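You operate a simulated robot arm through the tools that you are given. There is no shell and no other tool.

You run a simulated robot arm. Do the job below in one go: nothing can be reset, and whatever is moved stays where it is left.

Task
Rework the blue lid: lift out weight and sheet, brush it clean and dab on fresh glue.
Fine: weight on the bench, sheet on the finish board; a patch in the middle; shut the tin; tools go back. Set down upright: small steel weight, brush with the green grip, dauber with the yellow grip. A coat counts when it lies all over at full strength: go over it till it gets no stronger. What is to be rubbed or washed off counts as gone when no trace of it is left.

Only the result counts: the job must be done as asked and must still hold three seconds after the hand-in. Knocking over, shifting, dropping, spilling or breaking anything else fails it. A push-on lid holds only when it is set on centred and level and pressed home; a screw cap is set on level and turned clockwise until tight. Flat cloth is picked up by pressing the open fingertips on it (5 to 10 N) and closing them slowly along it; thin cloth reads only 2 to 8 mm in the jaws.

Robot
A 7-joint arm with a fingered hand, fixed in place. Base frame: the origin is on the floor under the middle of its stand, x ahead of it, y to its left, z up; the work surface is at about z = 0.74. Readings come in m, rad, newtons and seconds.
It reaches about 1.333 m from its shoulder. Its first joint turns from -1.204 to 3.002 rad. Payload 5 kg.
The TCP is the grasp point between the finger pads, 0.032 m short of the fingertips. In the tool frame z runs along the fingers and y along their closing line. The gripper opens to 0.16 m; its body begins 0.089 m behind the TCP. The gripper is a hand of 3 fingers: y runs from the thumb to the fingers, the wrist lies at [0, 0, -0.252] in the tool frame, and closing takes about 1.5 s.
Orientation is told as [roll, pitch, yaw] about the base's x, y, z axes, in that order, counted from this pose: with the fingers straight down and closing along the base's y, the tool's x points along the base's -x, its y along +y and its z along -z.

Tools
- The arm moves only by the tool arm_command. Its argument "rows" is a list of rows, each an object of numbers (a shift or turn left out is 0, a gripper value left out holds the last): "dx", "dy", "dz": the shift along the tool's x, y, z in units of 150 mm (1.0 is 150 mm); "wx", "wy", "wz": the turn, a rotation vector about the tool's x, y, z in units of 45 degrees (1.0 is 45 degrees). In form: [{"dx": .., "dy": .., "dz": .., "wx": .., "wy": .., "wz": ..}, ...]. A call has 1 to 20 rows; each row is the pose to reach, as a shift and turn from the pose commanded when the call began, along the tool's axes at that moment. "fingers" is the gripper command, from -1 (shut) to 1 (fully open), values between in proportion, set as the call begins (left out, the last holds). A call with a number of a shift or a turn outside -1 to 1 is refused whole. Each row takes 0.2 s and may step no farther than 0.05 m and 0.15 rad from the row before; otherwise, or with a gripper value out of range, the whole call is refused. A pose out of reach is approached as far as the arm can. The call stops where the force on the tool passes 70 N (or 10 N more than at its start, if that is more) or the arm is blocked; 0.2 s more then pass. The fingers move at their own pace (about 0.108 m/s each) and stop on an object; they squeeze with about 24 N. The grip force told is the motor's: it shows also when the fingers shut on nothing. Time passes only in rows, and 0.2 s behind the last, so rows that repeat a pose let the fingers close. The reply holds the time, the measured pose of the TCP, the force on the tool along the base axes, the opening and the grip force, in the units named above and with some noise, with the torque about the TCP (base axes, N m) and any sound that the robot's microphone picked up.
- Cameras (640 x 400 px; columns grow to the right, rows downward): "scene" is fixed at [0.3992, -0.4999, 1.3202]; the picture's right is [-0.90, -0.43, 0.00], its down [-0.31, 0.66, -0.68] and it looks along [0.29, -0.62, -0.73] (base axes); focal length 214 px, centre (320, 200). "wrist" rides on the gripper at [0.065, -0.004, -0.116] in the tool frame; the picture's right is [0.06, 1.00, 0.00], its down [-0.87, 0.05, -0.49] and it looks along [-0.49, 0.03, 0.87] (tool axes); focal length 261 px, centre (320, 200). There is no depth. A picture from a camera that has moved, and an enlarged one, comes with that camera's place and axes in the base frame and with its lens.
- grab_frame(camera): a new picture of that camera. It takes no simulated time.
- move_column(by): slides the trunk up (or, below 0, down) by that many m; the arm rides with it, the base frame stays. It gives what a move gives, with no picture.
- finger_targets(finger1, finger2, thumb_bend): sets how far each is bent, from 0 (flat) to 1 (curled in); at 0.3 the hand is open as for a grip, at 0.7 the pads meet at the TCP. One left out holds its place. A second passes; each finger stops where it meets its share of the squeeze, and holds until it gets a number again. A gripper value or a shape takes the hand back. It gives what a move gives, with no picture; readings hold the bend of each and the force on the fingers (four entries, about 0 where the hand has none), thumb and palm.
- preshape(shape): the hand has 3 fingers and takes this shape, open, in about a second: jaw (thumb against the fingers, like two jaws); tri (thumb and two fingers); tip (a fingertip pinch); poke (one finger out to press); point (the index stretched); flat (the hand flat); cup (the hand cupped); fist (a fist). The gripper value then closes the fingers along that shape, each until it touches; the sizes above hold for jaw. It gives what a move gives, with no picture.
- enlarge(camera, box): a new picture of the part [left, top, right, bottom] of that camera's present view, enlarged. It takes no simulated time.
- hand_in(): hands the job in; it is judged then, once.

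Nothing tells you positions but the pictures and the camera data. Unless the task says otherwise, let go and move clear before handing in.

The tools are called after "Call:" by a JSON object that holds its "fn" and its "kwargs". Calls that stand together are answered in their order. arm_command: Moves the arm, as the interface text tells. Its arguments: {"type":"object","properties":{"rows":{"type":"array","items":{"type":"object","properties":{"dx":{"type":"number"},"dy":{"type":"number"},"dz":{"type":"number"},"wx":{"type":"number"},"wy":{"type":"number"},"wz":{"type":"number"}}}},"fingers":{"type":"number"}},"required":["rows"]} The other tools are called the same way: move_column (by) moves the trunk up or down; preshape (shape) gives the hand a shape; finger_targets (finger1, finger2, thumb_bend) moves the fingers one by one; grab_frame (camera) takes a picture; enlarge (camera, box) takes an enlarged picture of a part of a camera's view; hand_in () hands the job in.

At the start:

```text
clock: 0.0
position: [0.6853, -0.6728, 1.0312]
ee_rot: [0.0, -0.002, 0.002]
ft_force: [-0.6, -0.8, 0.1]
wrist_torque: [0.0, 0.01, -0.01]
gripper_width: 0.1597
grasp_force: 0.1
shape: jaw
bend: [0.3, 0.3, 0.3]
finger forces: [0.0, 0.0, 0.0, 0.1, 0.1, 0.0]
trunk travel left (down, up): [-0.525, 0.415]
```

scene: 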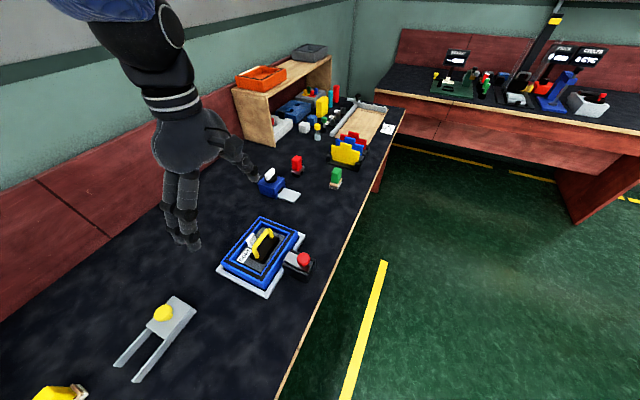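
wrist: 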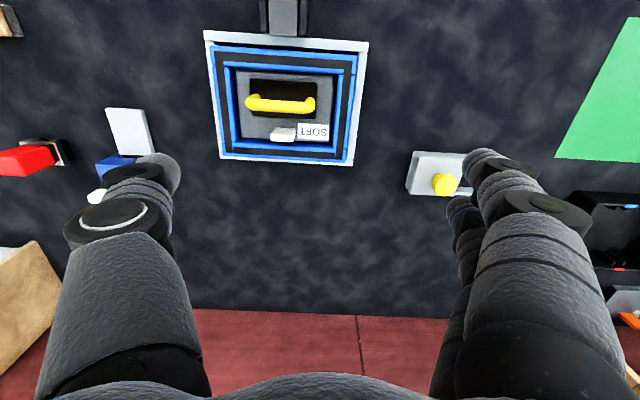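

I see a bench with a blue framed lid (a tray with a yellow-handled weight in it) and several tools around it. I'll take a closer look with enlarged pictures before moving anything.

Call:
{"fn": "enlarge", "kwargs": {"camera": "scene", "box": [200, 200, 340, 310]}}

Call:
{"fn": "enlarge", "kwargs": {"camera": "scene", "box": [230, 80, 410, 210]}}

Call:
{"fn": "enlarge", "kwargs": {"camera": "scene", "box": [0, 280, 220, 400]}}

Call:
{"fn": "enlarge", "kwargs": {"camera": "wrist", "box": [180, 0, 400, 180]}}

Call:
{"fn": "enlarge", "kwargs": {"camera": "scene", "box": [400, 20, 640, 140]}}

```text
3.64 times, centred on (270, 255) of scene
camera zoom: at [0.3992, -0.4999, 1.3202], right [-0.9, -0.43, 0.0], down [-0.31, 0.66, -0.68], along [0.29, -0.62, -0.73], focal length 780 px, centre (502, 0)
```

zoom: 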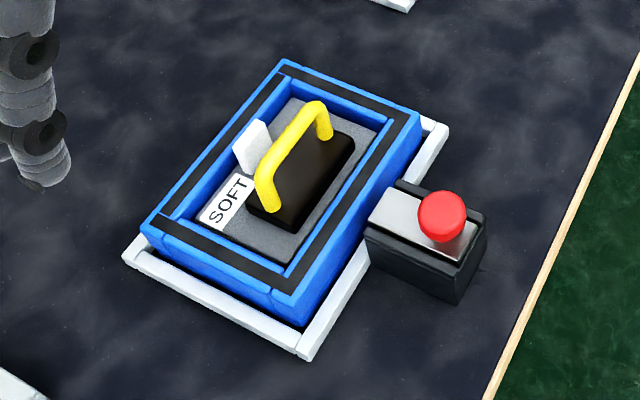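

```text
3.08 times, centred on (320, 145) of scene
camera zoom: at [0.3992, -0.4999, 1.3202], right [-0.9, -0.43, 0.0], down [-0.31, 0.66, -0.68], along [0.29, -0.62, -0.73], focal length 660 px, centre (320, 369)
```

zoom: 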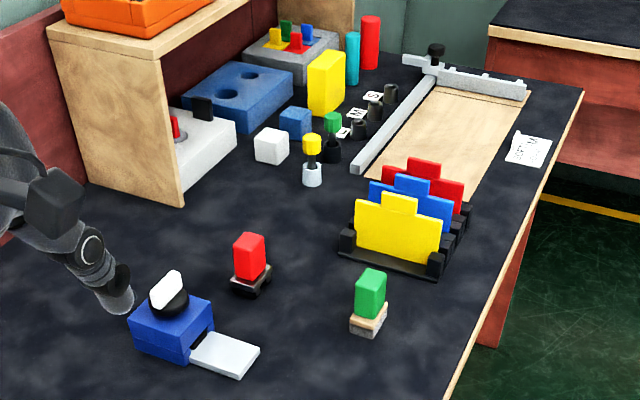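

```text
2.91 times, centred on (110, 340) of scene
camera zoom: at [0.3992, -0.4999, 1.3202], right [-0.9, -0.43, 0.0], down [-0.31, 0.66, -0.68], along [0.29, -0.62, -0.73], focal length 624 px, centre (931, -207)
```

zoom: 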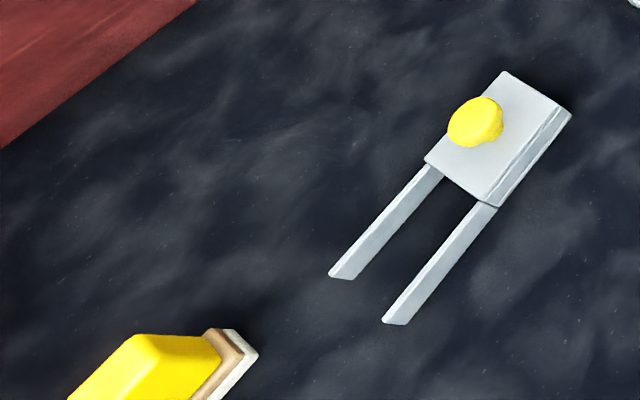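

```text
2.22 times, centred on (290, 90) of wrist
camera zoom: at [0.6197, -0.6767, 1.1448], right [-0.06, 1.0, 0.0], down [0.87, 0.06, 0.49], along [0.49, 0.03, -0.87], focal length 579 px, centre (387, 444)
```

zoom: 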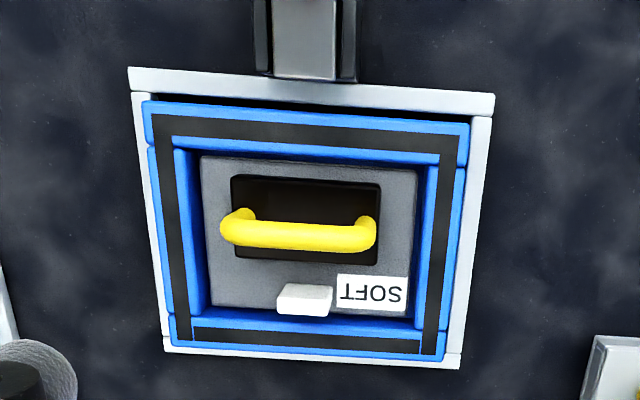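

```text
2.67 times, centred on (520, 80) of scene
camera zoom: at [0.3992, -0.4999, 1.3202], right [-0.9, -0.43, 0.0], down [-0.31, 0.66, -0.68], along [0.29, -0.62, -0.73], focal length 572 px, centre (-213, 520)
```

zoom: 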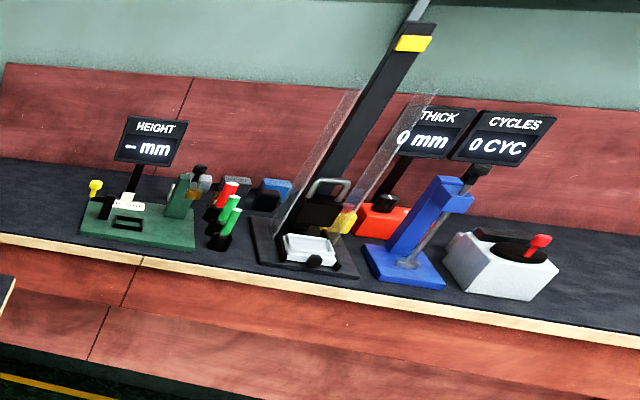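

The bench runs along y with the wall at +x, and the scene camera only covers the −y side. I'll raise the trunk for a wider wrist view and look around for the blue lid, brush, dauber, tin and finish board.

Call:
{"fn": "move_column", "kwargs": {"by": 0.3}}

Call:
{"fn": "grab_frame", "kwargs": {"camera": "wrist"}}

```text
clock: 3.0
position: [0.6851, -0.6727, 1.3315]
ee_rot: [-0.001, -0.001, 0.001]
ft_force: [-0.8, 0.1, -0.3]
wrist_torque: [-0.02, 0.01, 0.01]
gripper_width: 0.1601
grasp_force: 0.0
shape: jaw
bend: [0.3, 0.3, 0.3]
finger forces: [0.0, 0.1, 0.1, 0.1, 0.1, 0.0]
trunk travel left (down, up): [-0.825, 0.115]
```

```text
taken
camera wrist: at [0.6198, -0.6768, 1.4447], right [-0.06, 1.0, 0.0], down [0.87, 0.06, 0.49], along [0.49, 0.03, -0.87], focal length 261 px, centre (320, 200)
```

wrist: 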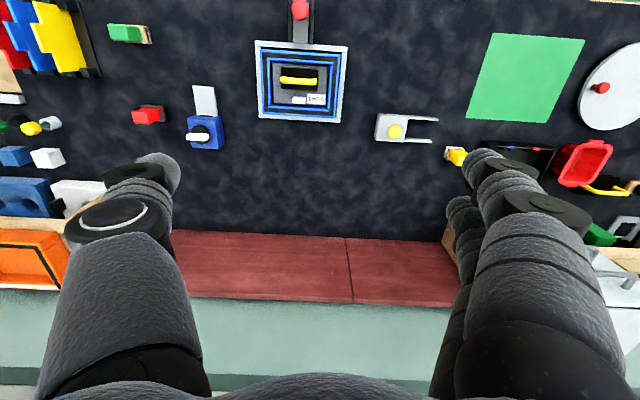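

Several stations are visible, but I don't see the glue tin yet. I'll move the hand towards +y and keep looking.

Call:
{"fn": "arm_command", "kwargs": {"rows": [{"dy": 0.33}, {"dy": 0.66}, {"dy": 0.99}]}}

Call:
{"fn": "arm_command", "kwargs": {"rows": [{"dy": 0.33}, {"dy": 0.66}, {"dy": 0.99}]}}

Call:
{"fn": "grab_frame", "kwargs": {"camera": "wrist"}}

Call:
{"fn": "arm_command", "kwargs": {"rows": [{"dy": 0.33}, {"dy": 0.66}, {"dy": 0.99}]}}

Call:
{"fn": "arm_command", "kwargs": {"rows": [{"dy": 0.33}, {"dy": 0.66}, {"dy": 0.99}]}}

Call:
{"fn": "grab_frame", "kwargs": {"camera": "wrist"}}

```text
clock: 3.8
position: [0.6841, -0.5202, 1.3316]
ee_rot: [-0.001, 0.001, -0.001]
ft_force: [0.2, 0.5, -0.4]
wrist_torque: [-0.01, 0.02, -0.04]
gripper_width: 0.1598
grasp_force: 0.0
shape: jaw
bend: [0.3, 0.3, 0.3]
finger forces: [0.0, 0.1, 0.0, 0.0, 0.0, 0.0]
trunk travel left (down, up): [-0.825, 0.115]
```

```text
clock: 4.6
position: [0.684, -0.3744, 1.3293]
ee_rot: [-0.001, 0.0, 0.002]
ft_force: [0.6, 0.6, 0.8]
wrist_torque: [-0.03, 0.02, -0.01]
gripper_width: 0.16
grasp_force: 0.1
shape: jaw
bend: [0.3, 0.3, 0.3]
finger forces: [0.0, 0.1, 0.0, 0.0, 0.0, 0.1]
trunk travel left (down, up): [-0.825, 0.115]
```

```text
taken
camera wrist: at [0.6184, -0.3779, 1.4436], right [-0.06, 1.0, 0.0], down [0.87, 0.05, 0.49], along [0.49, 0.03, -0.87], focal length 261 px, centre (320, 200)
```

wrist: 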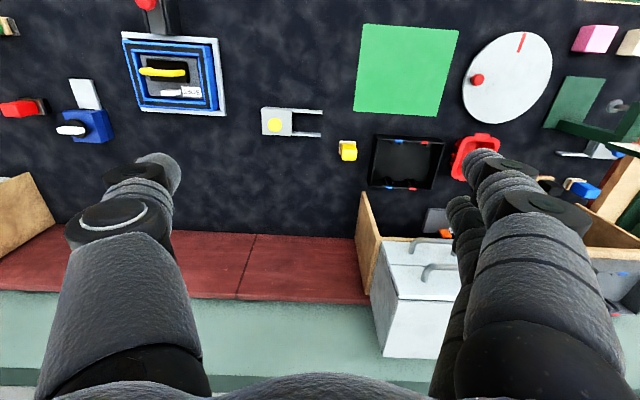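

```text
clock: 5.4
position: [0.6856, -0.2264, 1.3286]
ee_rot: [-0.001, 0.002, 0.0]
ft_force: [0.2, -0.1, 0.4]
wrist_torque: [-0.04, 0.0, 0.01]
gripper_width: 0.1602
grasp_force: 0.1
shape: jaw
bend: [0.3, 0.3, 0.3]
finger forces: [0.0, 0.1, 0.0, 0.1, 0.1, 0.1]
trunk travel left (down, up): [-0.825, 0.115]
```

```text
clock: 6.2
position: [0.6769, -0.1203, 1.3274]
ee_rot: [0.007, -0.002, 0.001]
ft_force: [0.3, -0.1, -0.1]
wrist_torque: [0.01, 0.0, 0.01]
gripper_width: 0.1601
grasp_force: 0.0
shape: jaw
bend: [0.3, 0.3, 0.3]
finger forces: [0.0, 0.0, 0.0, 0.1, 0.1, 0.0]
out of reach, approached as far as the arm can: row 3
trunk travel left (down, up): [-0.825, 0.115]
```

```text
taken
camera wrist: at [0.611, -0.125, 1.4407], right [-0.06, 1.0, 0.01], down [0.87, 0.05, 0.49], along [0.49, 0.04, -0.87], focal length 261 px, centre (320, 200)
```

wrist: 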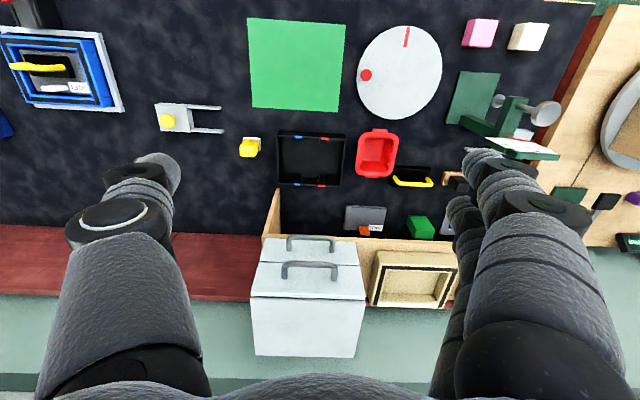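

The bench continues left, with another wooden bench beyond it. I'll yaw the hand to the left so the camera looks that way.

Call:
{"fn": "arm_command", "kwargs": {"rows": [{"wz": -0.19}, {"wz": -0.38}, {"wz": -0.57}, {"wz": -0.76}, {"wz": -0.95}]}}

Call:
{"fn": "grab_frame", "kwargs": {"camera": "wrist"}}

Call:
{"fn": "arm_command", "kwargs": {"rows": [{"wz": -0.19}, {"wz": -0.38}, {"wz": -0.57}, {"wz": -0.76}, {"wz": -0.95}]}}

Call:
{"fn": "grab_frame", "kwargs": {"camera": "wrist"}}

Call:
{"fn": "grab_frame", "kwargs": {"camera": "scene"}}

```text
clock: 7.4
position: [0.6771, -0.12, 1.3267]
ee_rot: [0.003, -0.004, 0.75]
ft_force: [-0.5, 0.0, 0.3]
wrist_torque: [0.0, 0.0, -0.03]
gripper_width: 0.1597
grasp_force: 0.0
shape: jaw
bend: [0.3, 0.3, 0.3]
finger forces: [0.1, 0.0, 0.1, 0.0, 0.0, 0.0]
trunk travel left (down, up): [-0.825, 0.115]
```

```text
taken
camera wrist: at [0.6311, -0.168, 1.4412], right [-0.73, 0.69, 0.0], down [0.6, 0.63, 0.49], along [0.34, 0.36, -0.87], focal length 261 px, centre (320, 200)
```

wrist: 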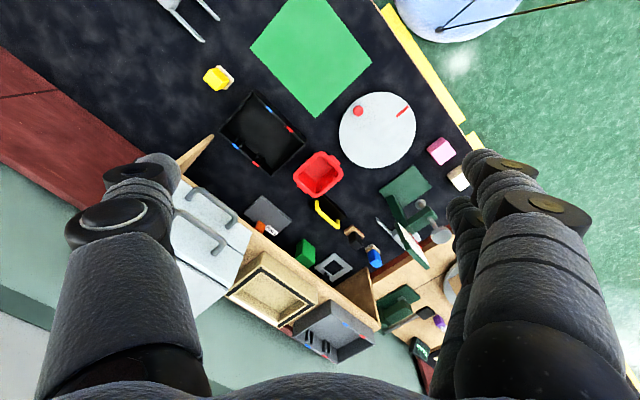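

```text
clock: 8.6
position: [0.6775, -0.1201, 1.3279]
ee_rot: [-0.003, -0.002, 1.497]
ft_force: [-0.3, -0.7, -0.2]
wrist_torque: [0.04, 0.02, 0.0]
gripper_width: 0.1601
grasp_force: 0.0
shape: jaw
bend: [0.3, 0.3, 0.3]
finger forces: [0.0, 0.0, 0.1, 0.0, 0.0, 0.0]
trunk travel left (down, up): [-0.825, 0.115]
```

```text
taken
camera wrist: at [0.6753, -0.1859, 1.4412], right [-1.0, 0.01, 0.0], down [0.01, 0.87, 0.5], along [0.01, 0.5, -0.87], focal length 261 px, centre (320, 200)
```

wrist: 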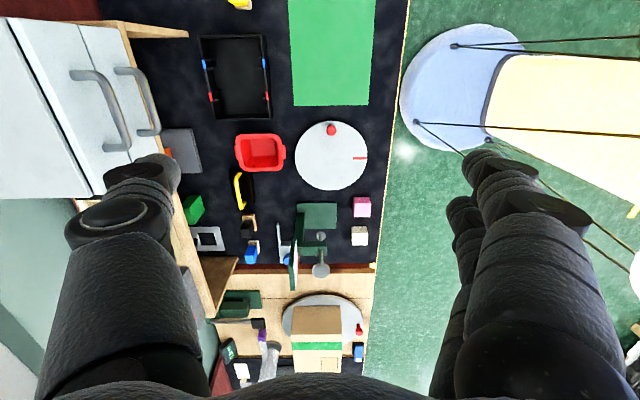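

```text
taken
```

scene: 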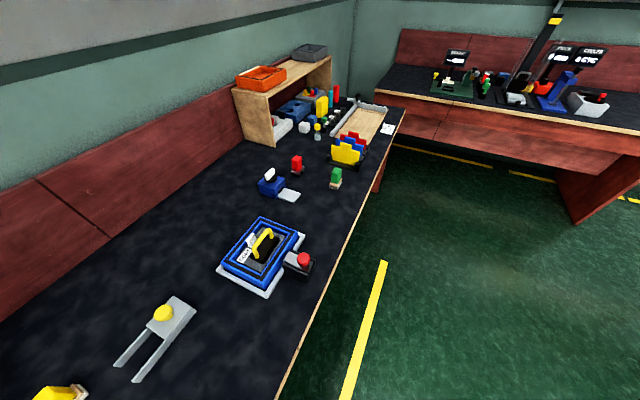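

The left part holds a turntable, bins and a wooden bench farther on. I'll keep moving towards +y to look for the lid and glue tin.

Call:
{"fn": "arm_command", "kwargs": {"rows": [{"dx": -0.33}, {"dx": -0.66}, {"dx": -0.99}]}}

Call:
{"fn": "arm_command", "kwargs": {"rows": [{"dx": -0.33}, {"dx": -0.66}, {"dx": -0.99}]}}

Call:
{"fn": "grab_frame", "kwargs": {"camera": "wrist"}}

Call:
{"fn": "arm_command", "kwargs": {"rows": [{"dx": -0.33}, {"dx": -0.66}, {"dx": -0.99}]}}

Call:
{"fn": "arm_command", "kwargs": {"rows": [{"dx": -0.33}, {"dx": -0.66}, {"dx": -0.99}]}}

Call:
{"fn": "grab_frame", "kwargs": {"camera": "wrist"}}

```text
clock: 9.4
position: [0.6576, -0.1083, 1.3191]
ee_rot: [-0.002, -0.005, 1.492]
ft_force: [0.2, -0.6, 1.0]
wrist_torque: [0.01, 0.02, -0.03]
gripper_width: 0.16
grasp_force: 0.1
shape: jaw
bend: [0.3, 0.3, 0.3]
finger forces: [0.1, 0.0, 0.1, 0.0, 0.1, 0.0]
out of reach, approached as far as the arm can: row 1, 2, 3
trunk travel left (down, up): [-0.825, 0.115]
```

```text
clock: 10.2
position: [0.6389, -0.096, 1.311]
ee_rot: [-0.001, -0.014, 1.492]
ft_force: [0.3, -0.8, -0.1]
wrist_torque: [-0.03, 0.0, 0.01]
gripper_width: 0.1602
grasp_force: 0.1
shape: jaw
bend: [0.3, 0.3, 0.3]
finger forces: [0.0, 0.0, 0.1, 0.0, 0.1, 0.0]
out of reach, approached as far as the arm can: row 1, 2, 3
trunk travel left (down, up): [-0.825, 0.115]
```

```text
taken
camera wrist: at [0.6359, -0.1635, 1.4243], right [-1.0, 0.02, 0.0], down [0.01, 0.86, 0.5], along [0.01, 0.5, -0.86], focal length 261 px, centre (320, 200)
```

wrist: 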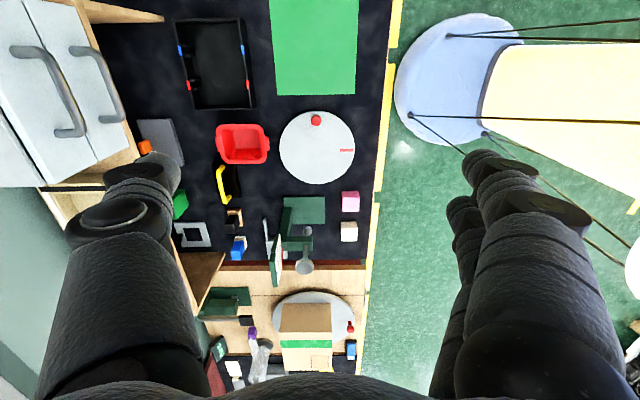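

```text
clock: 11.0
position: [0.6271, -0.0964, 1.3054]
ee_rot: [0.0, -0.004, 1.493]
ft_force: [-0.5, 0.3, 0.0]
wrist_torque: [-0.02, 0.01, -0.03]
gripper_width: 0.1597
grasp_force: 0.1
shape: jaw
bend: [0.3, 0.3, 0.3]
finger forces: [0.0, 0.0, 0.0, 0.0, 0.1, 0.0]
out of reach, approached as far as the arm can: row 1, 2, 3
trunk travel left (down, up): [-0.825, 0.115]
```

```text
clock: 11.8
position: [0.6205, -0.0934, 1.3033]
ee_rot: [-0.001, -0.007, 1.494]
ft_force: [-0.2, 0.1, -0.5]
wrist_torque: [0.0, 0.04, 0.01]
gripper_width: 0.16
grasp_force: 0.0
shape: jaw
bend: [0.3, 0.3, 0.3]
finger forces: [0.0, 0.1, 0.1, 0.1, 0.0, 0.0]
out of reach, approached as far as the arm can: row 1, 2, 3
trunk travel left (down, up): [-0.825, 0.115]
```

```text
taken
camera wrist: at [0.6179, -0.1592, 1.4157], right [-1.0, 0.02, 0.0], down [0.01, 0.87, 0.5], along [0.01, 0.5, -0.87], focal length 261 px, centre (320, 200)
```

wrist: 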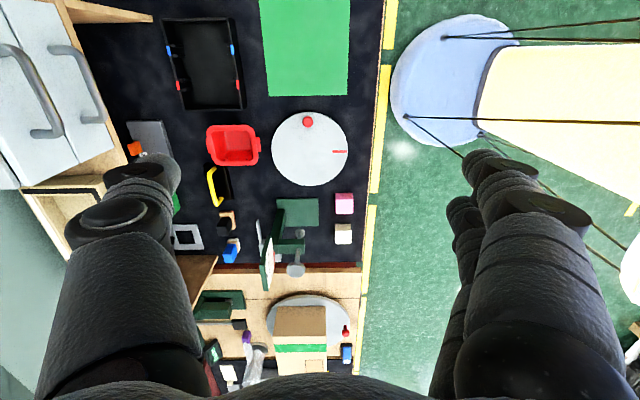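

The arm seems too folded here to go on. I'll reach further out in x first, then swing left.

Call:
{"fn": "arm_command", "kwargs": {"rows": [{"dy": -0.33}, {"dy": -0.66}, {"dy": -0.99}]}}

Call:
{"fn": "arm_command", "kwargs": {"rows": [{"dy": -0.33}, {"dy": -0.66}, {"dy": -0.99}]}}

Call:
{"fn": "arm_command", "kwargs": {"rows": [{"dx": -0.33}, {"dx": -0.66}, {"dx": -0.99}]}}

Call:
{"fn": "arm_command", "kwargs": {"rows": [{"dx": -0.33}, {"dx": -0.66}, {"dx": -0.99}]}}

Call:
{"fn": "grab_frame", "kwargs": {"camera": "wrist"}}

```text
clock: 12.6
position: [0.7452, -0.1428, 1.2936]
ee_rot: [-0.005, -0.019, 1.493]
ft_force: [0.9, 0.3, 0.3]
wrist_torque: [-0.02, 0.03, 0.01]
gripper_width: 0.1601
grasp_force: 0.1
shape: jaw
bend: [0.3, 0.3, 0.3]
finger forces: [0.0, 0.0, 0.0, 0.1, 0.0, 0.0]
out of reach, approached as far as the arm can: row 1, 2, 3
trunk travel left (down, up): [-0.825, 0.115]
```

```text
clock: 13.4
position: [0.8276, -0.2067, 1.2848]
ee_rot: [-0.014, -0.02, 1.494]
ft_force: [0.3, 0.3, 0.7]
wrist_torque: [0.01, -0.02, 0.02]
gripper_width: 0.16
grasp_force: 0.1
shape: jaw
bend: [0.3, 0.3, 0.3]
finger forces: [0.1, 0.0, 0.0, 0.0, 0.1, 0.0]
out of reach, approached as far as the arm can: row 1, 2, 3
trunk travel left (down, up): [-0.825, 0.115]
```

```text
clock: 14.2
position: [0.7934, -0.1763, 1.2695]
ee_rot: [-0.005, -0.008, 1.493]
ft_force: [0.6, 0.2, 0.9]
wrist_torque: [-0.01, 0.0, -0.03]
gripper_width: 0.1597
grasp_force: 0.1
shape: jaw
bend: [0.3, 0.3, 0.3]
finger forces: [0.0, 0.1, 0.1, 0.1, 0.0, 0.0]
out of reach, approached as far as the arm can: row 1, 2, 3
trunk travel left (down, up): [-0.825, 0.115]
```

```text
clock: 15.0
position: [0.7609, -0.1537, 1.2627]
ee_rot: [-0.006, -0.004, 1.494]
ft_force: [-0.3, 1.2, 0.2]
wrist_torque: [-0.01, -0.02, 0.03]
gripper_width: 0.1598
grasp_force: 0.0
shape: jaw
bend: [0.3, 0.3, 0.3]
finger forces: [0.0, 0.1, 0.0, 0.0, 0.0, 0.0]
out of reach, approached as far as the arm can: row 1, 2, 3
trunk travel left (down, up): [-0.825, 0.115]
```

```text
taken
camera wrist: at [0.7603, -0.2203, 1.3767], right [-1.0, 0.02, 0.0], down [0.01, 0.87, 0.5], along [0.01, 0.5, -0.87], focal length 261 px, centre (320, 200)
```

wrist: 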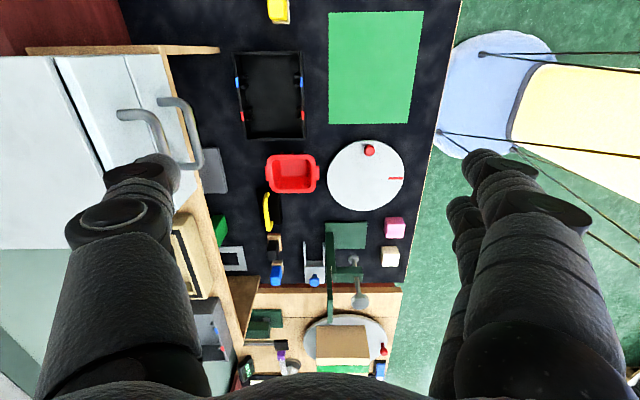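

The arm slides along a line here, as if a joint were at its limit. I'll lower the trunk back and test whether +y becomes reachable.

Call:
{"fn": "move_column", "kwargs": {"by": -0.2}}

Call:
{"fn": "arm_command", "kwargs": {"rows": [{"dx": -0.33}, {"dx": -0.66}, {"dx": -0.99}]}}

Call:
{"fn": "grab_frame", "kwargs": {"camera": "scene"}}

Call:
{"fn": "grab_frame", "kwargs": {"camera": "wrist"}}

```text
clock: 17.2
position: [0.7627, -0.154, 1.0642]
ee_rot: [-0.003, -0.009, 1.493]
ft_force: [-0.8, 0.8, 0.1]
wrist_torque: [-0.06, 0.0, 0.03]
gripper_width: 0.1597
grasp_force: 0.1
shape: jaw
bend: [0.3, 0.3, 0.3]
finger forces: [0.0, 0.0, 0.0, 0.0, 0.0, 0.0]
trunk travel left (down, up): [-0.625, 0.315]
```

```text
clock: 18.0
position: [0.7478, -0.1394, 1.06]
ee_rot: [-0.005, -0.014, 1.492]
ft_force: [0.2, -0.4, 0.0]
wrist_torque: [0.01, 0.02, 0.01]
gripper_width: 0.1597
grasp_force: 0.1
shape: jaw
bend: [0.3, 0.3, 0.3]
finger forces: [0.1, 0.0, 0.0, 0.1, 0.0, 0.0]
out of reach, approached as far as the arm can: row 1, 2, 3
trunk travel left (down, up): [-0.625, 0.315]
```

```text
taken
```

scene: 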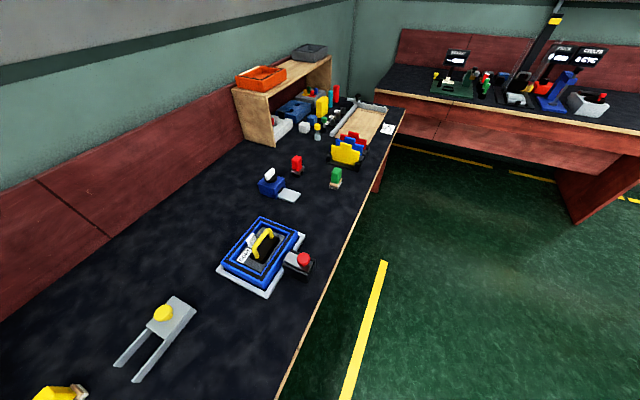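

```text
taken
camera wrist: at [0.7443, -0.2066, 1.1738], right [-1.0, 0.02, -0.01], down [0.01, 0.86, 0.5], along [0.01, 0.5, -0.86], focal length 261 px, centre (320, 200)
```

wrist: 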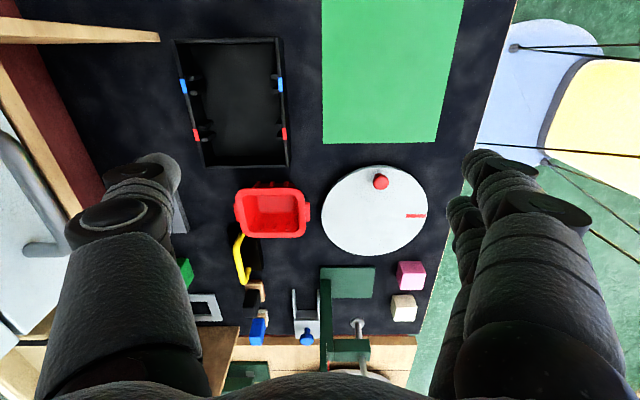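

I'm still limited at about −10° of azimuth. I'll zoom into the present view of the left area to see what's there.

Call:
{"fn": "enlarge", "kwargs": {"camera": "wrist", "box": [160, 160, 460, 390]}}

Call:
{"fn": "enlarge", "kwargs": {"camera": "wrist", "box": [0, 0, 320, 200]}}

```text
1.74 times, centred on (310, 275) of wrist
camera zoom: at [0.7443, -0.2066, 1.1738], right [-1.0, 0.02, -0.01], down [0.01, 0.86, 0.5], along [0.01, 0.5, -0.86], focal length 453 px, centre (337, 70)
```

zoom: 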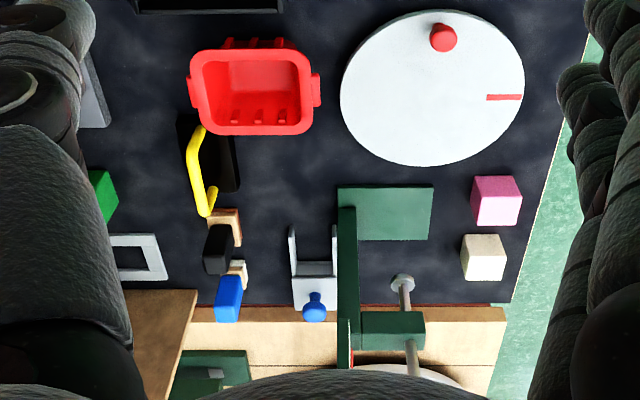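

```text
2.00 times, centred on (160, 100) of wrist
camera zoom: at [0.7443, -0.2066, 1.1738], right [-1.0, 0.02, -0.01], down [0.01, 0.86, 0.5], along [0.01, 0.5, -0.86], focal length 521 px, centre (640, 400)
```

zoom: 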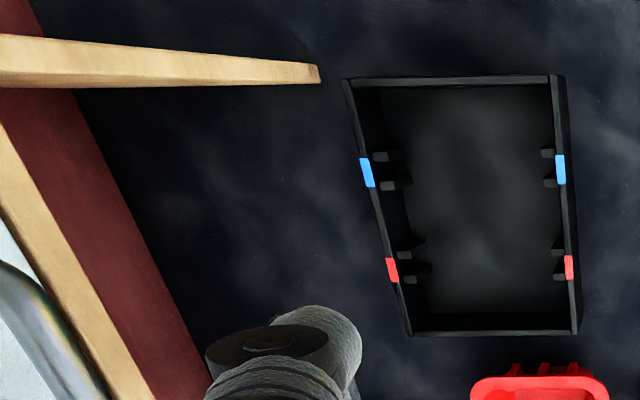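

The left side seems to belong to other stations and lies beyond a joint limit. I'll go back to −y and turn the camera to look along −y and behind the robot.

Call:
{"fn": "arm_command", "kwargs": {"rows": [{"dx": 0.3, "wz": 0.19}, {"dx": 0.6, "wz": 0.38}, {"dx": 0.9, "wz": 0.57}, {"dx": 0.9, "wz": 0.76}, {"dx": 0.9, "wz": 0.95}]}}

Call:
{"fn": "arm_command", "kwargs": {"rows": [{"wz": 0.19}, {"wz": 0.38}, {"wz": 0.57}, {"wz": 0.76}, {"wz": 0.95}]}}

Call:
{"fn": "arm_command", "kwargs": {"rows": [{"dy": -0.33, "wz": 0.19}, {"dy": -0.66, "wz": 0.38}, {"dy": -0.99, "wz": 0.57}, {"dy": -0.99, "wz": 0.76}, {"dy": -0.99, "wz": 0.95}]}}

Call:
{"fn": "arm_command", "kwargs": {"rows": [{"wz": 0.19}, {"wz": 0.38}, {"wz": 0.57}, {"wz": 0.76}, {"wz": 0.95}]}}

Call:
{"fn": "grab_frame", "kwargs": {"camera": "wrist"}}

```text
clock: 19.2
position: [0.7368, -0.2747, 1.0606]
ee_rot: [0.004, -0.01, 0.744]
ft_force: [-0.4, -0.1, -0.1]
wrist_torque: [0.02, 0.01, 0.0]
gripper_width: 0.16
grasp_force: 0.1
shape: jaw
bend: [0.3, 0.3, 0.3]
finger forces: [0.0, 0.1, 0.0, 0.0, 0.0, 0.1]
trunk travel left (down, up): [-0.625, 0.315]
```

```text
clock: 20.4
position: [0.7383, -0.2765, 1.0605]
ee_rot: [0.008, -0.003, 0.002]
ft_force: [-0.4, 0.1, 0.0]
wrist_torque: [-0.01, -0.03, -0.03]
gripper_width: 0.1599
grasp_force: 0.0
shape: jaw
bend: [0.3, 0.3, 0.3]
finger forces: [0.1, 0.0, 0.0, 0.1, 0.0, 0.0]
trunk travel left (down, up): [-0.625, 0.315]
```

```text
clock: 21.6
position: [0.7375, -0.4263, 1.0591]
ee_rot: [0.008, 0.004, -0.749]
ft_force: [0.5, -0.4, 1.3]
wrist_torque: [0.0, -0.02, 0.04]
gripper_width: 0.16
grasp_force: 0.2
shape: jaw
bend: [0.3, 0.3, 0.3]
finger forces: [0.0, 0.0, 0.0, 0.1, 0.1, 0.0]
trunk travel left (down, up): [-0.625, 0.315]
```

```text
clock: 22.8
position: [0.7388, -0.4242, 1.0597]
ee_rot: [0.006, 0.008, -1.492]
ft_force: [0.4, -0.3, -0.3]
wrist_torque: [-0.01, -0.02, 0.03]
gripper_width: 0.1602
grasp_force: 0.0
shape: jaw
bend: [0.3, 0.3, 0.3]
finger forces: [0.0, 0.0, 0.0, 0.0, 0.0, 0.0]
trunk travel left (down, up): [-0.625, 0.315]
```

```text
taken
camera wrist: at [0.7283, -0.3608, 1.1737], right [0.99, 0.14, 0.01], down [0.12, -0.87, 0.49], along [0.07, -0.48, -0.87], focal length 261 px, centre (320, 200)
```

wrist: 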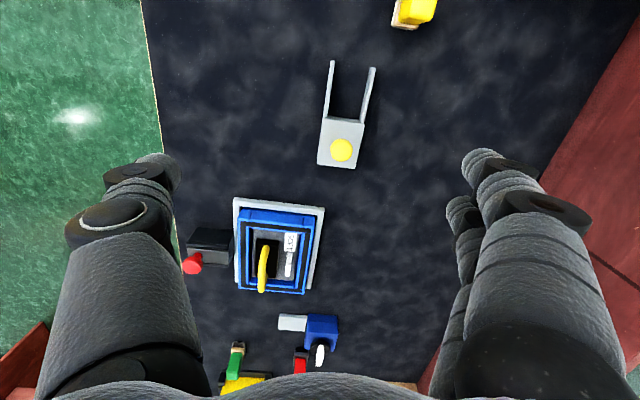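

The camera now looks along −y. I'll zoom on the items around the blue tray.

Call:
{"fn": "enlarge", "kwargs": {"camera": "wrist", "box": [170, 190, 370, 315]}}

Call:
{"fn": "enlarge", "kwargs": {"camera": "wrist", "box": [200, 300, 360, 400]}}

Call:
{"fn": "enlarge", "kwargs": {"camera": "wrist", "box": [300, 0, 460, 100]}}

```text
3.20 times, centred on (270, 252) of wrist
camera zoom: at [0.7283, -0.3608, 1.1737], right [0.99, 0.14, 0.01], down [0.12, -0.87, 0.49], along [0.07, -0.48, -0.87], focal length 834 px, centre (480, 32)
```

zoom: 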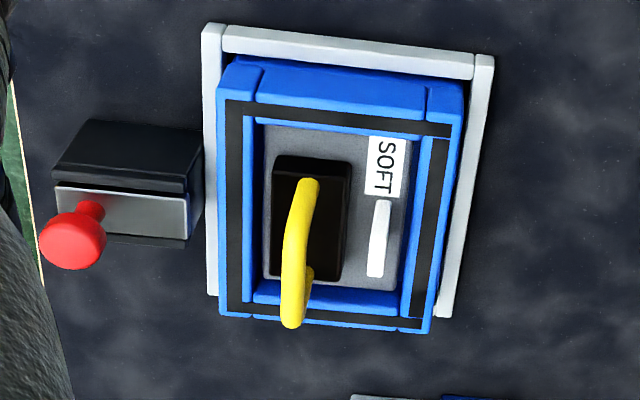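

```text
4.00 times, centred on (280, 350) of wrist
camera zoom: at [0.7283, -0.3608, 1.1737], right [0.99, 0.14, 0.01], down [0.12, -0.87, 0.49], along [0.07, -0.48, -0.87], focal length 1043 px, centre (480, -400)
```

zoom: 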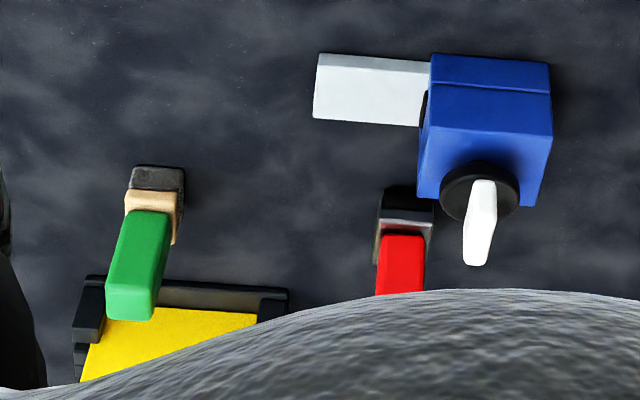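

```text
4.00 times, centred on (380, 50) of wrist
camera zoom: at [0.7283, -0.3608, 1.1737], right [0.99, 0.14, 0.01], down [0.12, -0.87, 0.49], along [0.07, -0.48, -0.87], focal length 1043 px, centre (80, 800)
```

zoom: 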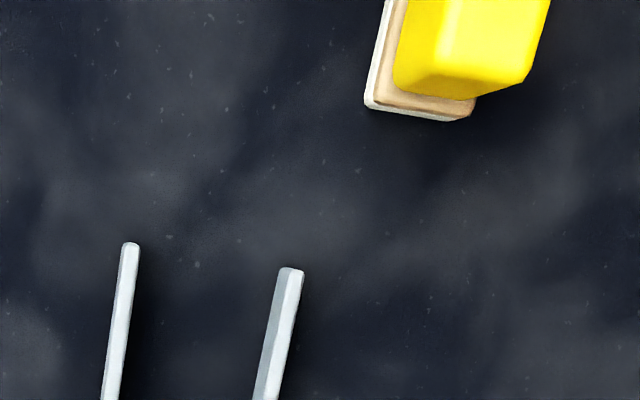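

The green brush stands at about (0.6, −1.1), the yellow dauber at about (0.85, −0.3), and the blue lid with its sheet and weight is in between. I'll move along −y to inspect the rest of the area.

Call:
{"fn": "arm_command", "kwargs": {"rows": [{"dx": -0.33}, {"dx": -0.66}, {"dx": -0.99}]}}

Call:
{"fn": "arm_command", "kwargs": {"rows": [{"dx": -0.33}, {"dx": -0.66}, {"dx": -0.99}]}}

Call:
{"fn": "arm_command", "kwargs": {"rows": [{"dx": -0.33, "dz": -0.33}, {"dx": -0.66, "dz": -0.66}, {"dx": -0.99, "dz": -0.9}]}}

Call:
{"fn": "grab_frame", "kwargs": {"camera": "wrist"}}

```text
clock: 23.6
position: [0.7508, -0.5746, 1.0577]
ee_rot: [0.005, 0.008, -1.491]
ft_force: [-0.1, -0.2, 0.2]
wrist_torque: [0.0, 0.02, -0.01]
gripper_width: 0.1599
grasp_force: 0.0
shape: jaw
bend: [0.3, 0.3, 0.3]
finger forces: [0.0, 0.0, 0.0, 0.0, 0.1, 0.0]
trunk travel left (down, up): [-0.625, 0.315]
```

```text
clock: 24.4
position: [0.7633, -0.7219, 1.0566]
ee_rot: [0.004, 0.009, -1.491]
ft_force: [0.2, -0.3, -0.8]
wrist_torque: [0.05, 0.03, 0.05]
gripper_width: 0.16
grasp_force: 0.0
shape: jaw
bend: [0.3, 0.3, 0.3]
finger forces: [0.1, 0.0, 0.1, 0.1, 0.0, 0.1]
trunk travel left (down, up): [-0.625, 0.315]
```

```text
refused: row 1 steps farther than a row can; nothing moved
```

```text
taken
camera wrist: at [0.7524, -0.6583, 1.1698], right [0.99, 0.14, 0.0], down [0.12, -0.87, 0.48], along [0.07, -0.48, -0.88], focal length 261 px, centre (320, 200)
```

wrist: 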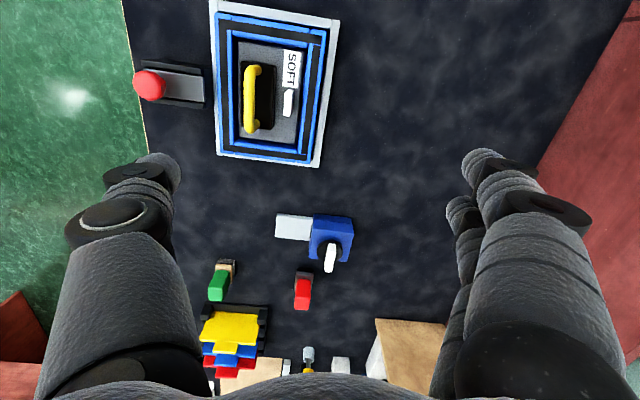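

Call:
{"fn": "enlarge", "kwargs": {"camera": "wrist", "box": [120, 0, 350, 144]}}

Call:
{"fn": "arm_command", "kwargs": {"rows": [{"dx": -0.23, "dz": -0.23}, {"dx": -0.46, "dz": -0.46}, {"dx": -0.69, "dz": -0.69}, {"dx": -0.92, "dz": -0.92}]}}

Call:
{"fn": "grab_frame", "kwargs": {"camera": "wrist"}}

```text
2.78 times, centred on (235, 72) of wrist
camera zoom: at [0.7524, -0.6583, 1.1698], right [0.99, 0.14, 0.0], down [0.12, -0.87, 0.48], along [0.07, -0.48, -0.88], focal length 724 px, centre (556, 556)
```

zoom: 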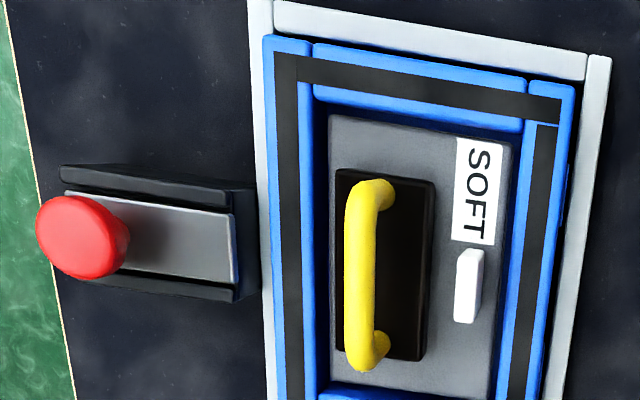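

```text
clock: 25.4
position: [0.7737, -0.8595, 1.1943]
ee_rot: [0.003, 0.006, -1.491]
ft_force: [0.1, 0.1, 0.2]
wrist_torque: [0.01, 0.07, -0.02]
gripper_width: 0.1598
grasp_force: 0.1
shape: jaw
bend: [0.3, 0.3, 0.3]
finger forces: [0.0, 0.1, 0.1, 0.0, 0.0, 0.0]
trunk travel left (down, up): [-0.625, 0.315]
```

```text
taken
camera wrist: at [0.7644, -0.7959, 1.3089], right [0.99, 0.14, 0.0], down [0.12, -0.87, 0.49], along [0.07, -0.48, -0.87], focal length 261 px, centre (320, 200)
```

wrist: 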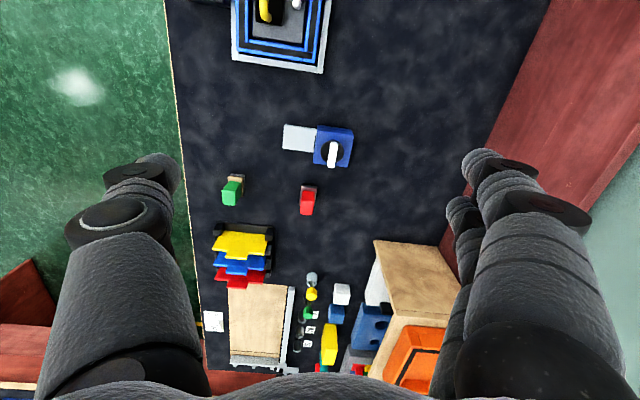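

Call:
{"fn": "enlarge", "kwargs": {"camera": "wrist", "box": [190, 220, 450, 380]}}

Call:
{"fn": "enlarge", "kwargs": {"camera": "wrist", "box": [200, 100, 380, 220]}}

```text
2.46 times, centred on (320, 300) of wrist
camera zoom: at [0.7644, -0.7959, 1.3089], right [0.99, 0.14, 0.0], down [0.12, -0.87, 0.49], along [0.07, -0.48, -0.87], focal length 642 px, centre (320, -46)
```

zoom: 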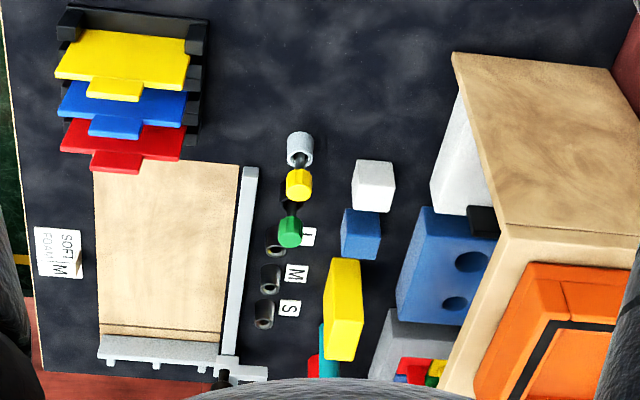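

```text
3.33 times, centred on (290, 160) of wrist
camera zoom: at [0.7644, -0.7959, 1.3089], right [0.99, 0.14, 0.0], down [0.12, -0.87, 0.49], along [0.07, -0.48, -0.87], focal length 869 px, centre (420, 333)
```

zoom: 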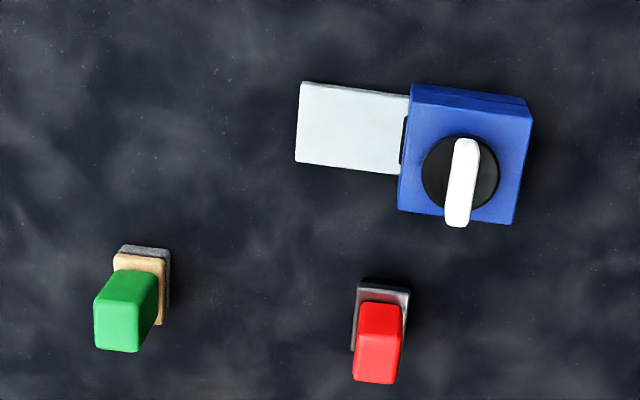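

The note reads "SOFT FOAM M", so part of this belongs to another station. I still need to find the tin and finish board, so I'll swing the camera round to look behind the robot.

Call:
{"fn": "arm_command", "kwargs": {"rows": [{"dy": -0.3, "wz": 0.19}, {"dy": -0.6, "wz": 0.38}, {"dy": -0.9, "wz": 0.57}, {"dy": -0.9, "wz": 0.76}, {"dy": -0.9, "wz": 0.95}]}}

Call:
{"fn": "grab_frame", "kwargs": {"camera": "wrist"}}

Call:
{"fn": "arm_command", "kwargs": {"rows": [{"wz": 0.19}, {"wz": 0.38}, {"wz": 0.57}, {"wz": 0.76}, {"wz": 0.95}]}}

Call:
{"fn": "grab_frame", "kwargs": {"camera": "wrist"}}

```text
clock: 26.6
position: [0.6356, -0.8701, 1.1943]
ee_rot: [-0.002, 0.009, -2.24]
ft_force: [0.2, -0.9, 0.1]
wrist_torque: [0.01, -0.03, 0.02]
gripper_width: 0.1602
grasp_force: 0.1
shape: jaw
bend: [0.3, 0.3, 0.3]
finger forces: [0.0, 0.0, 0.0, 0.0, 0.0, 0.0]
trunk travel left (down, up): [-0.625, 0.315]
```

```text
taken
camera wrist: at [0.6727, -0.8182, 1.3087], right [0.82, -0.57, 0.0], down [-0.5, -0.72, 0.48], along [-0.28, -0.4, -0.88], focal length 261 px, centre (320, 200)
```

wrist: 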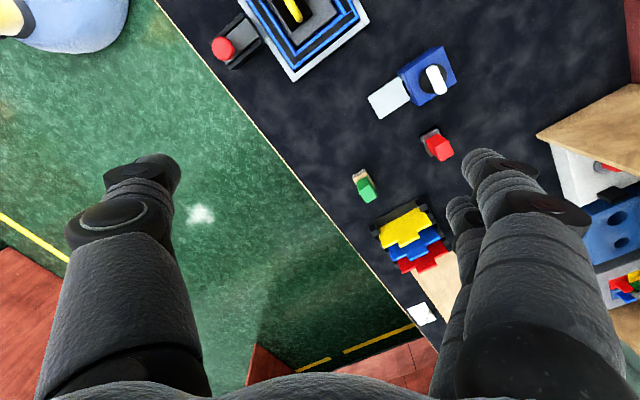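

```text
clock: 27.8
position: [0.6378, -0.8701, 1.1932]
ee_rot: [-0.008, 0.005, -2.988]
ft_force: [-0.4, -0.9, 0.7]
wrist_torque: [-0.02, 0.01, 0.03]
gripper_width: 0.16
grasp_force: 0.0
shape: jaw
bend: [0.3, 0.3, 0.3]
finger forces: [0.1, 0.0, 0.0, 0.0, 0.1, 0.0]
trunk travel left (down, up): [-0.625, 0.315]
```

```text
taken
camera wrist: at [0.7005, -0.8572, 1.3076], right [0.22, -0.98, -0.01], down [-0.85, -0.19, 0.49], along [-0.48, -0.1, -0.87], focal length 261 px, centre (320, 200)
```

wrist: 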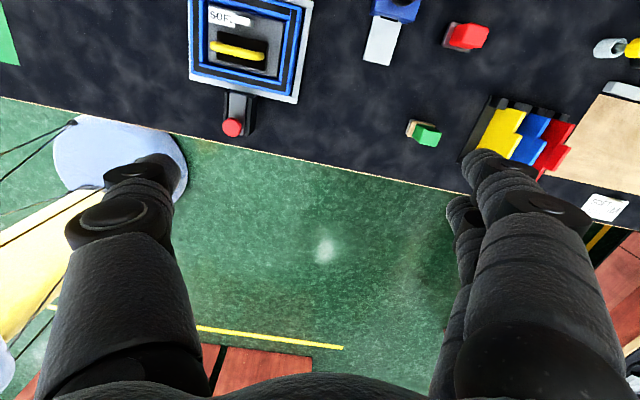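

There is another bench behind (reddish fronts). I'll tilt the camera up to see it.

Call:
{"fn": "arm_command", "kwargs": {"rows": [{"wy": -0.19}, {"wy": -0.38}, {"wy": -0.57}, {"wy": -0.76}, {"wy": -0.9}]}}

Call:
{"fn": "grab_frame", "kwargs": {"camera": "wrist"}}

```text
clock: 29.0
position: [0.5528, -0.8817, 1.1049]
ee_rot: [0.018, -0.653, -2.978]
ft_force: [0.5, 0.1, 0.0]
wrist_torque: [0.0, 0.0, 0.0]
gripper_width: 0.1597
grasp_force: 0.0
shape: jaw
bend: [0.3, 0.3, 0.3]
finger forces: [0.0, 0.1, 0.1, 0.0, 0.0, 0.1]
out of reach, approached as far as the arm can: row 3, 4, 5
trunk travel left (down, up): [-0.625, 0.315]
```

```text
taken
camera wrist: at [0.6708, -0.8553, 1.1557], right [0.22, -0.97, -0.02], down [-0.38, -0.11, 0.92], along [-0.9, -0.2, -0.39], focal length 261 px, centre (320, 200)
```

wrist: 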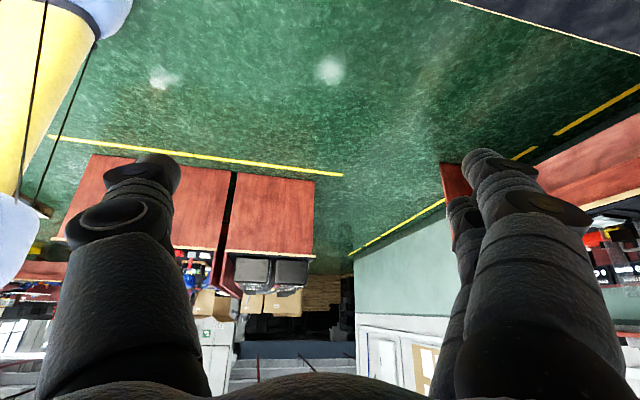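

Behind there's only floor and a far bench. The blue framed lid, green brush, yellow dauber and the black box with the steel slide and red knob (likely the tin) fit the job, so I'll restore the pose and inspect the left area for the finish board.

Call:
{"fn": "arm_command", "kwargs": {"rows": [{"wy": 0.19}, {"wy": 0.38}, {"wy": 0.57}, {"wy": 0.76}, {"wy": 0.9}]}}

Call:
{"fn": "arm_command", "kwargs": {"rows": [{"wz": -0.19}, {"wz": -0.38}, {"wz": -0.57}, {"wz": -0.76}, {"wz": -0.95}]}}

Call:
{"fn": "arm_command", "kwargs": {"rows": [{"wz": -0.19}, {"wz": -0.38}, {"wz": -0.57}, {"wz": -0.76}, {"wz": -0.95}]}}

Call:
{"fn": "arm_command", "kwargs": {"rows": [{"wz": -0.19}, {"wz": -0.38}, {"wz": -0.57}, {"wz": -0.76}, {"wz": -0.95}]}}

Call:
{"fn": "arm_command", "kwargs": {"rows": [{"wz": -0.19}, {"wz": -0.38}, {"wz": -0.57}, {"wz": -0.76}, {"wz": -0.95}]}}

Call:
{"fn": "grab_frame", "kwargs": {"camera": "wrist"}}

```text
clock: 30.2
position: [0.5529, -0.8799, 1.1072]
ee_rot: [0.014, 0.056, -2.965]
ft_force: [-0.7, 0.5, -0.4]
wrist_torque: [0.05, -0.08, 0.02]
gripper_width: 0.1598
grasp_force: 0.1
shape: jaw
bend: [0.3, 0.3, 0.3]
finger forces: [0.1, 0.0, 0.0, 0.0, 0.0, 0.0]
trunk travel left (down, up): [-0.625, 0.315]
```

```text
clock: 31.4
position: [0.5529, -0.8809, 1.1065]
ee_rot: [0.048, 0.03, -2.219]
ft_force: [0.5, -0.8, 0.4]
wrist_torque: [0.04, 0.0, -0.03]
gripper_width: 0.1597
grasp_force: 0.1
shape: jaw
bend: [0.3, 0.3, 0.3]
finger forces: [0.0, 0.0, 0.0, 0.1, 0.1, 0.0]
trunk travel left (down, up): [-0.625, 0.315]
```

```text
clock: 32.6
position: [0.5528, -0.8804, 1.1084]
ee_rot: [0.055, -0.011, -1.471]
ft_force: [-0.4, -0.2, 1.0]
wrist_torque: [-0.01, -0.03, 0.02]
gripper_width: 0.1597
grasp_force: 0.1
shape: jaw
bend: [0.3, 0.3, 0.3]
finger forces: [0.0, 0.0, 0.0, 0.0, 0.0, 0.1]
trunk travel left (down, up): [-0.625, 0.315]
```

```text
clock: 33.8
position: [0.553, -0.88, 1.1082]
ee_rot: [0.034, -0.043, -0.725]
ft_force: [-0.3, 0.0, 0.4]
wrist_torque: [0.02, -0.01, -0.01]
gripper_width: 0.1597
grasp_force: 0.1
shape: jaw
bend: [0.3, 0.3, 0.3]
finger forces: [0.0, 0.0, 0.0, 0.0, 0.1, 0.0]
trunk travel left (down, up): [-0.625, 0.315]
```

```text
clock: 35.0
position: [0.5522, -0.8808, 1.1077]
ee_rot: [-0.008, -0.053, 0.021]
ft_force: [0.3, -0.7, 0.2]
wrist_torque: [-0.01, -0.01, -0.01]
gripper_width: 0.1598
grasp_force: 0.1
shape: jaw
bend: [0.3, 0.3, 0.3]
finger forces: [0.0, 0.0, 0.0, 0.1, 0.0, 0.0]
trunk travel left (down, up): [-0.625, 0.315]
```

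```text
taken
camera wrist: at [0.4809, -0.8851, 1.2185], right [-0.08, 1.0, -0.01], down [0.84, 0.07, 0.54], along [0.54, 0.04, -0.84], focal length 261 px, centre (320, 200)
```

wrist: 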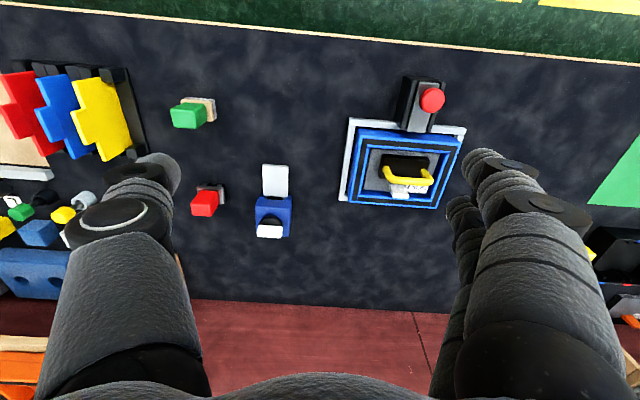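

The pose is back with a small pitch error, which I'll correct while moving left to look at the green mat and the things near the white cabinet.

Call:
{"fn": "arm_command", "kwargs": {"rows": [{"dy": 0.33, "wy": 0.07, "wz": 0.03}, {"dy": 0.66, "wy": 0.07, "wz": 0.03}, {"dy": 0.99, "wy": 0.07, "wz": 0.03}]}}

Call:
{"fn": "arm_command", "kwargs": {"rows": [{"dy": 0.33}, {"dy": 0.66}, {"dy": 0.99}]}}

Call:
{"fn": "grab_frame", "kwargs": {"camera": "wrist"}}

Call:
{"fn": "arm_command", "kwargs": {"rows": [{"dy": 0.33}, {"dy": 0.66}, {"dy": 0.99}]}}

Call:
{"fn": "arm_command", "kwargs": {"rows": [{"dy": 0.33}, {"dy": 0.66}]}}

Call:
{"fn": "grab_frame", "kwargs": {"camera": "wrist"}}

```text
clock: 35.8
position: [0.5499, -0.7298, 1.107]
ee_rot: [-0.006, 0.0, -0.007]
ft_force: [0.1, 1.1, -0.2]
wrist_torque: [-0.04, 0.01, -0.02]
gripper_width: 0.16
grasp_force: 0.1
shape: jaw
bend: [0.3, 0.3, 0.3]
finger forces: [0.1, 0.1, 0.0, 0.1, 0.0, 0.0]
trunk travel left (down, up): [-0.625, 0.315]
```

```text
clock: 36.6
position: [0.5518, -0.5827, 1.1083]
ee_rot: [-0.007, 0.001, -0.004]
ft_force: [-0.2, 0.8, -0.1]
wrist_torque: [-0.04, 0.03, -0.01]
gripper_width: 0.1599
grasp_force: 0.1
shape: jaw
bend: [0.3, 0.3, 0.3]
finger forces: [0.0, 0.1, 0.1, 0.0, 0.0, 0.1]
trunk travel left (down, up): [-0.625, 0.315]
```

```text
taken
camera wrist: at [0.4858, -0.5856, 1.2209], right [-0.06, 1.0, -0.01], down [0.87, 0.05, 0.49], along [0.49, 0.02, -0.87], focal length 261 px, centre (320, 200)
```

wrist: 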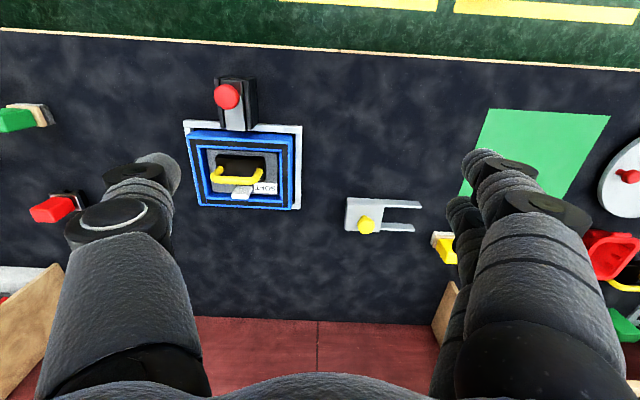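

```text
clock: 37.4
position: [0.5526, -0.433, 1.1064]
ee_rot: [-0.007, -0.001, -0.003]
ft_force: [0.6, -1.3, 1.0]
wrist_torque: [-0.04, 0.03, 0.04]
gripper_width: 0.1598
grasp_force: 0.0
shape: jaw
bend: [0.3, 0.3, 0.3]
finger forces: [0.1, 0.0, 0.0, 0.1, 0.0, 0.0]
trunk travel left (down, up): [-0.625, 0.315]
```

```text
clock: 38.0
position: [0.5504, -0.3349, 1.1049]
ee_rot: [-0.005, 0.002, -0.007]
ft_force: [-0.1, 0.1, 1.0]
wrist_torque: [-0.03, 0.04, -0.03]
gripper_width: 0.16
grasp_force: 0.1
shape: jaw
bend: [0.3, 0.3, 0.3]
finger forces: [0.0, 0.0, 0.1, 0.0, 0.1, 0.0]
trunk travel left (down, up): [-0.625, 0.315]
```

```text
taken
camera wrist: at [0.486, -0.3388, 1.22], right [-0.06, 1.0, -0.01], down [0.87, 0.05, 0.49], along [0.49, 0.02, -0.87], focal length 261 px, centre (320, 200)
```

wrist: 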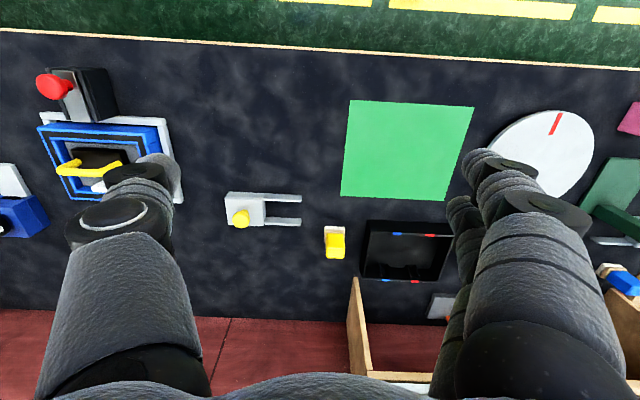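

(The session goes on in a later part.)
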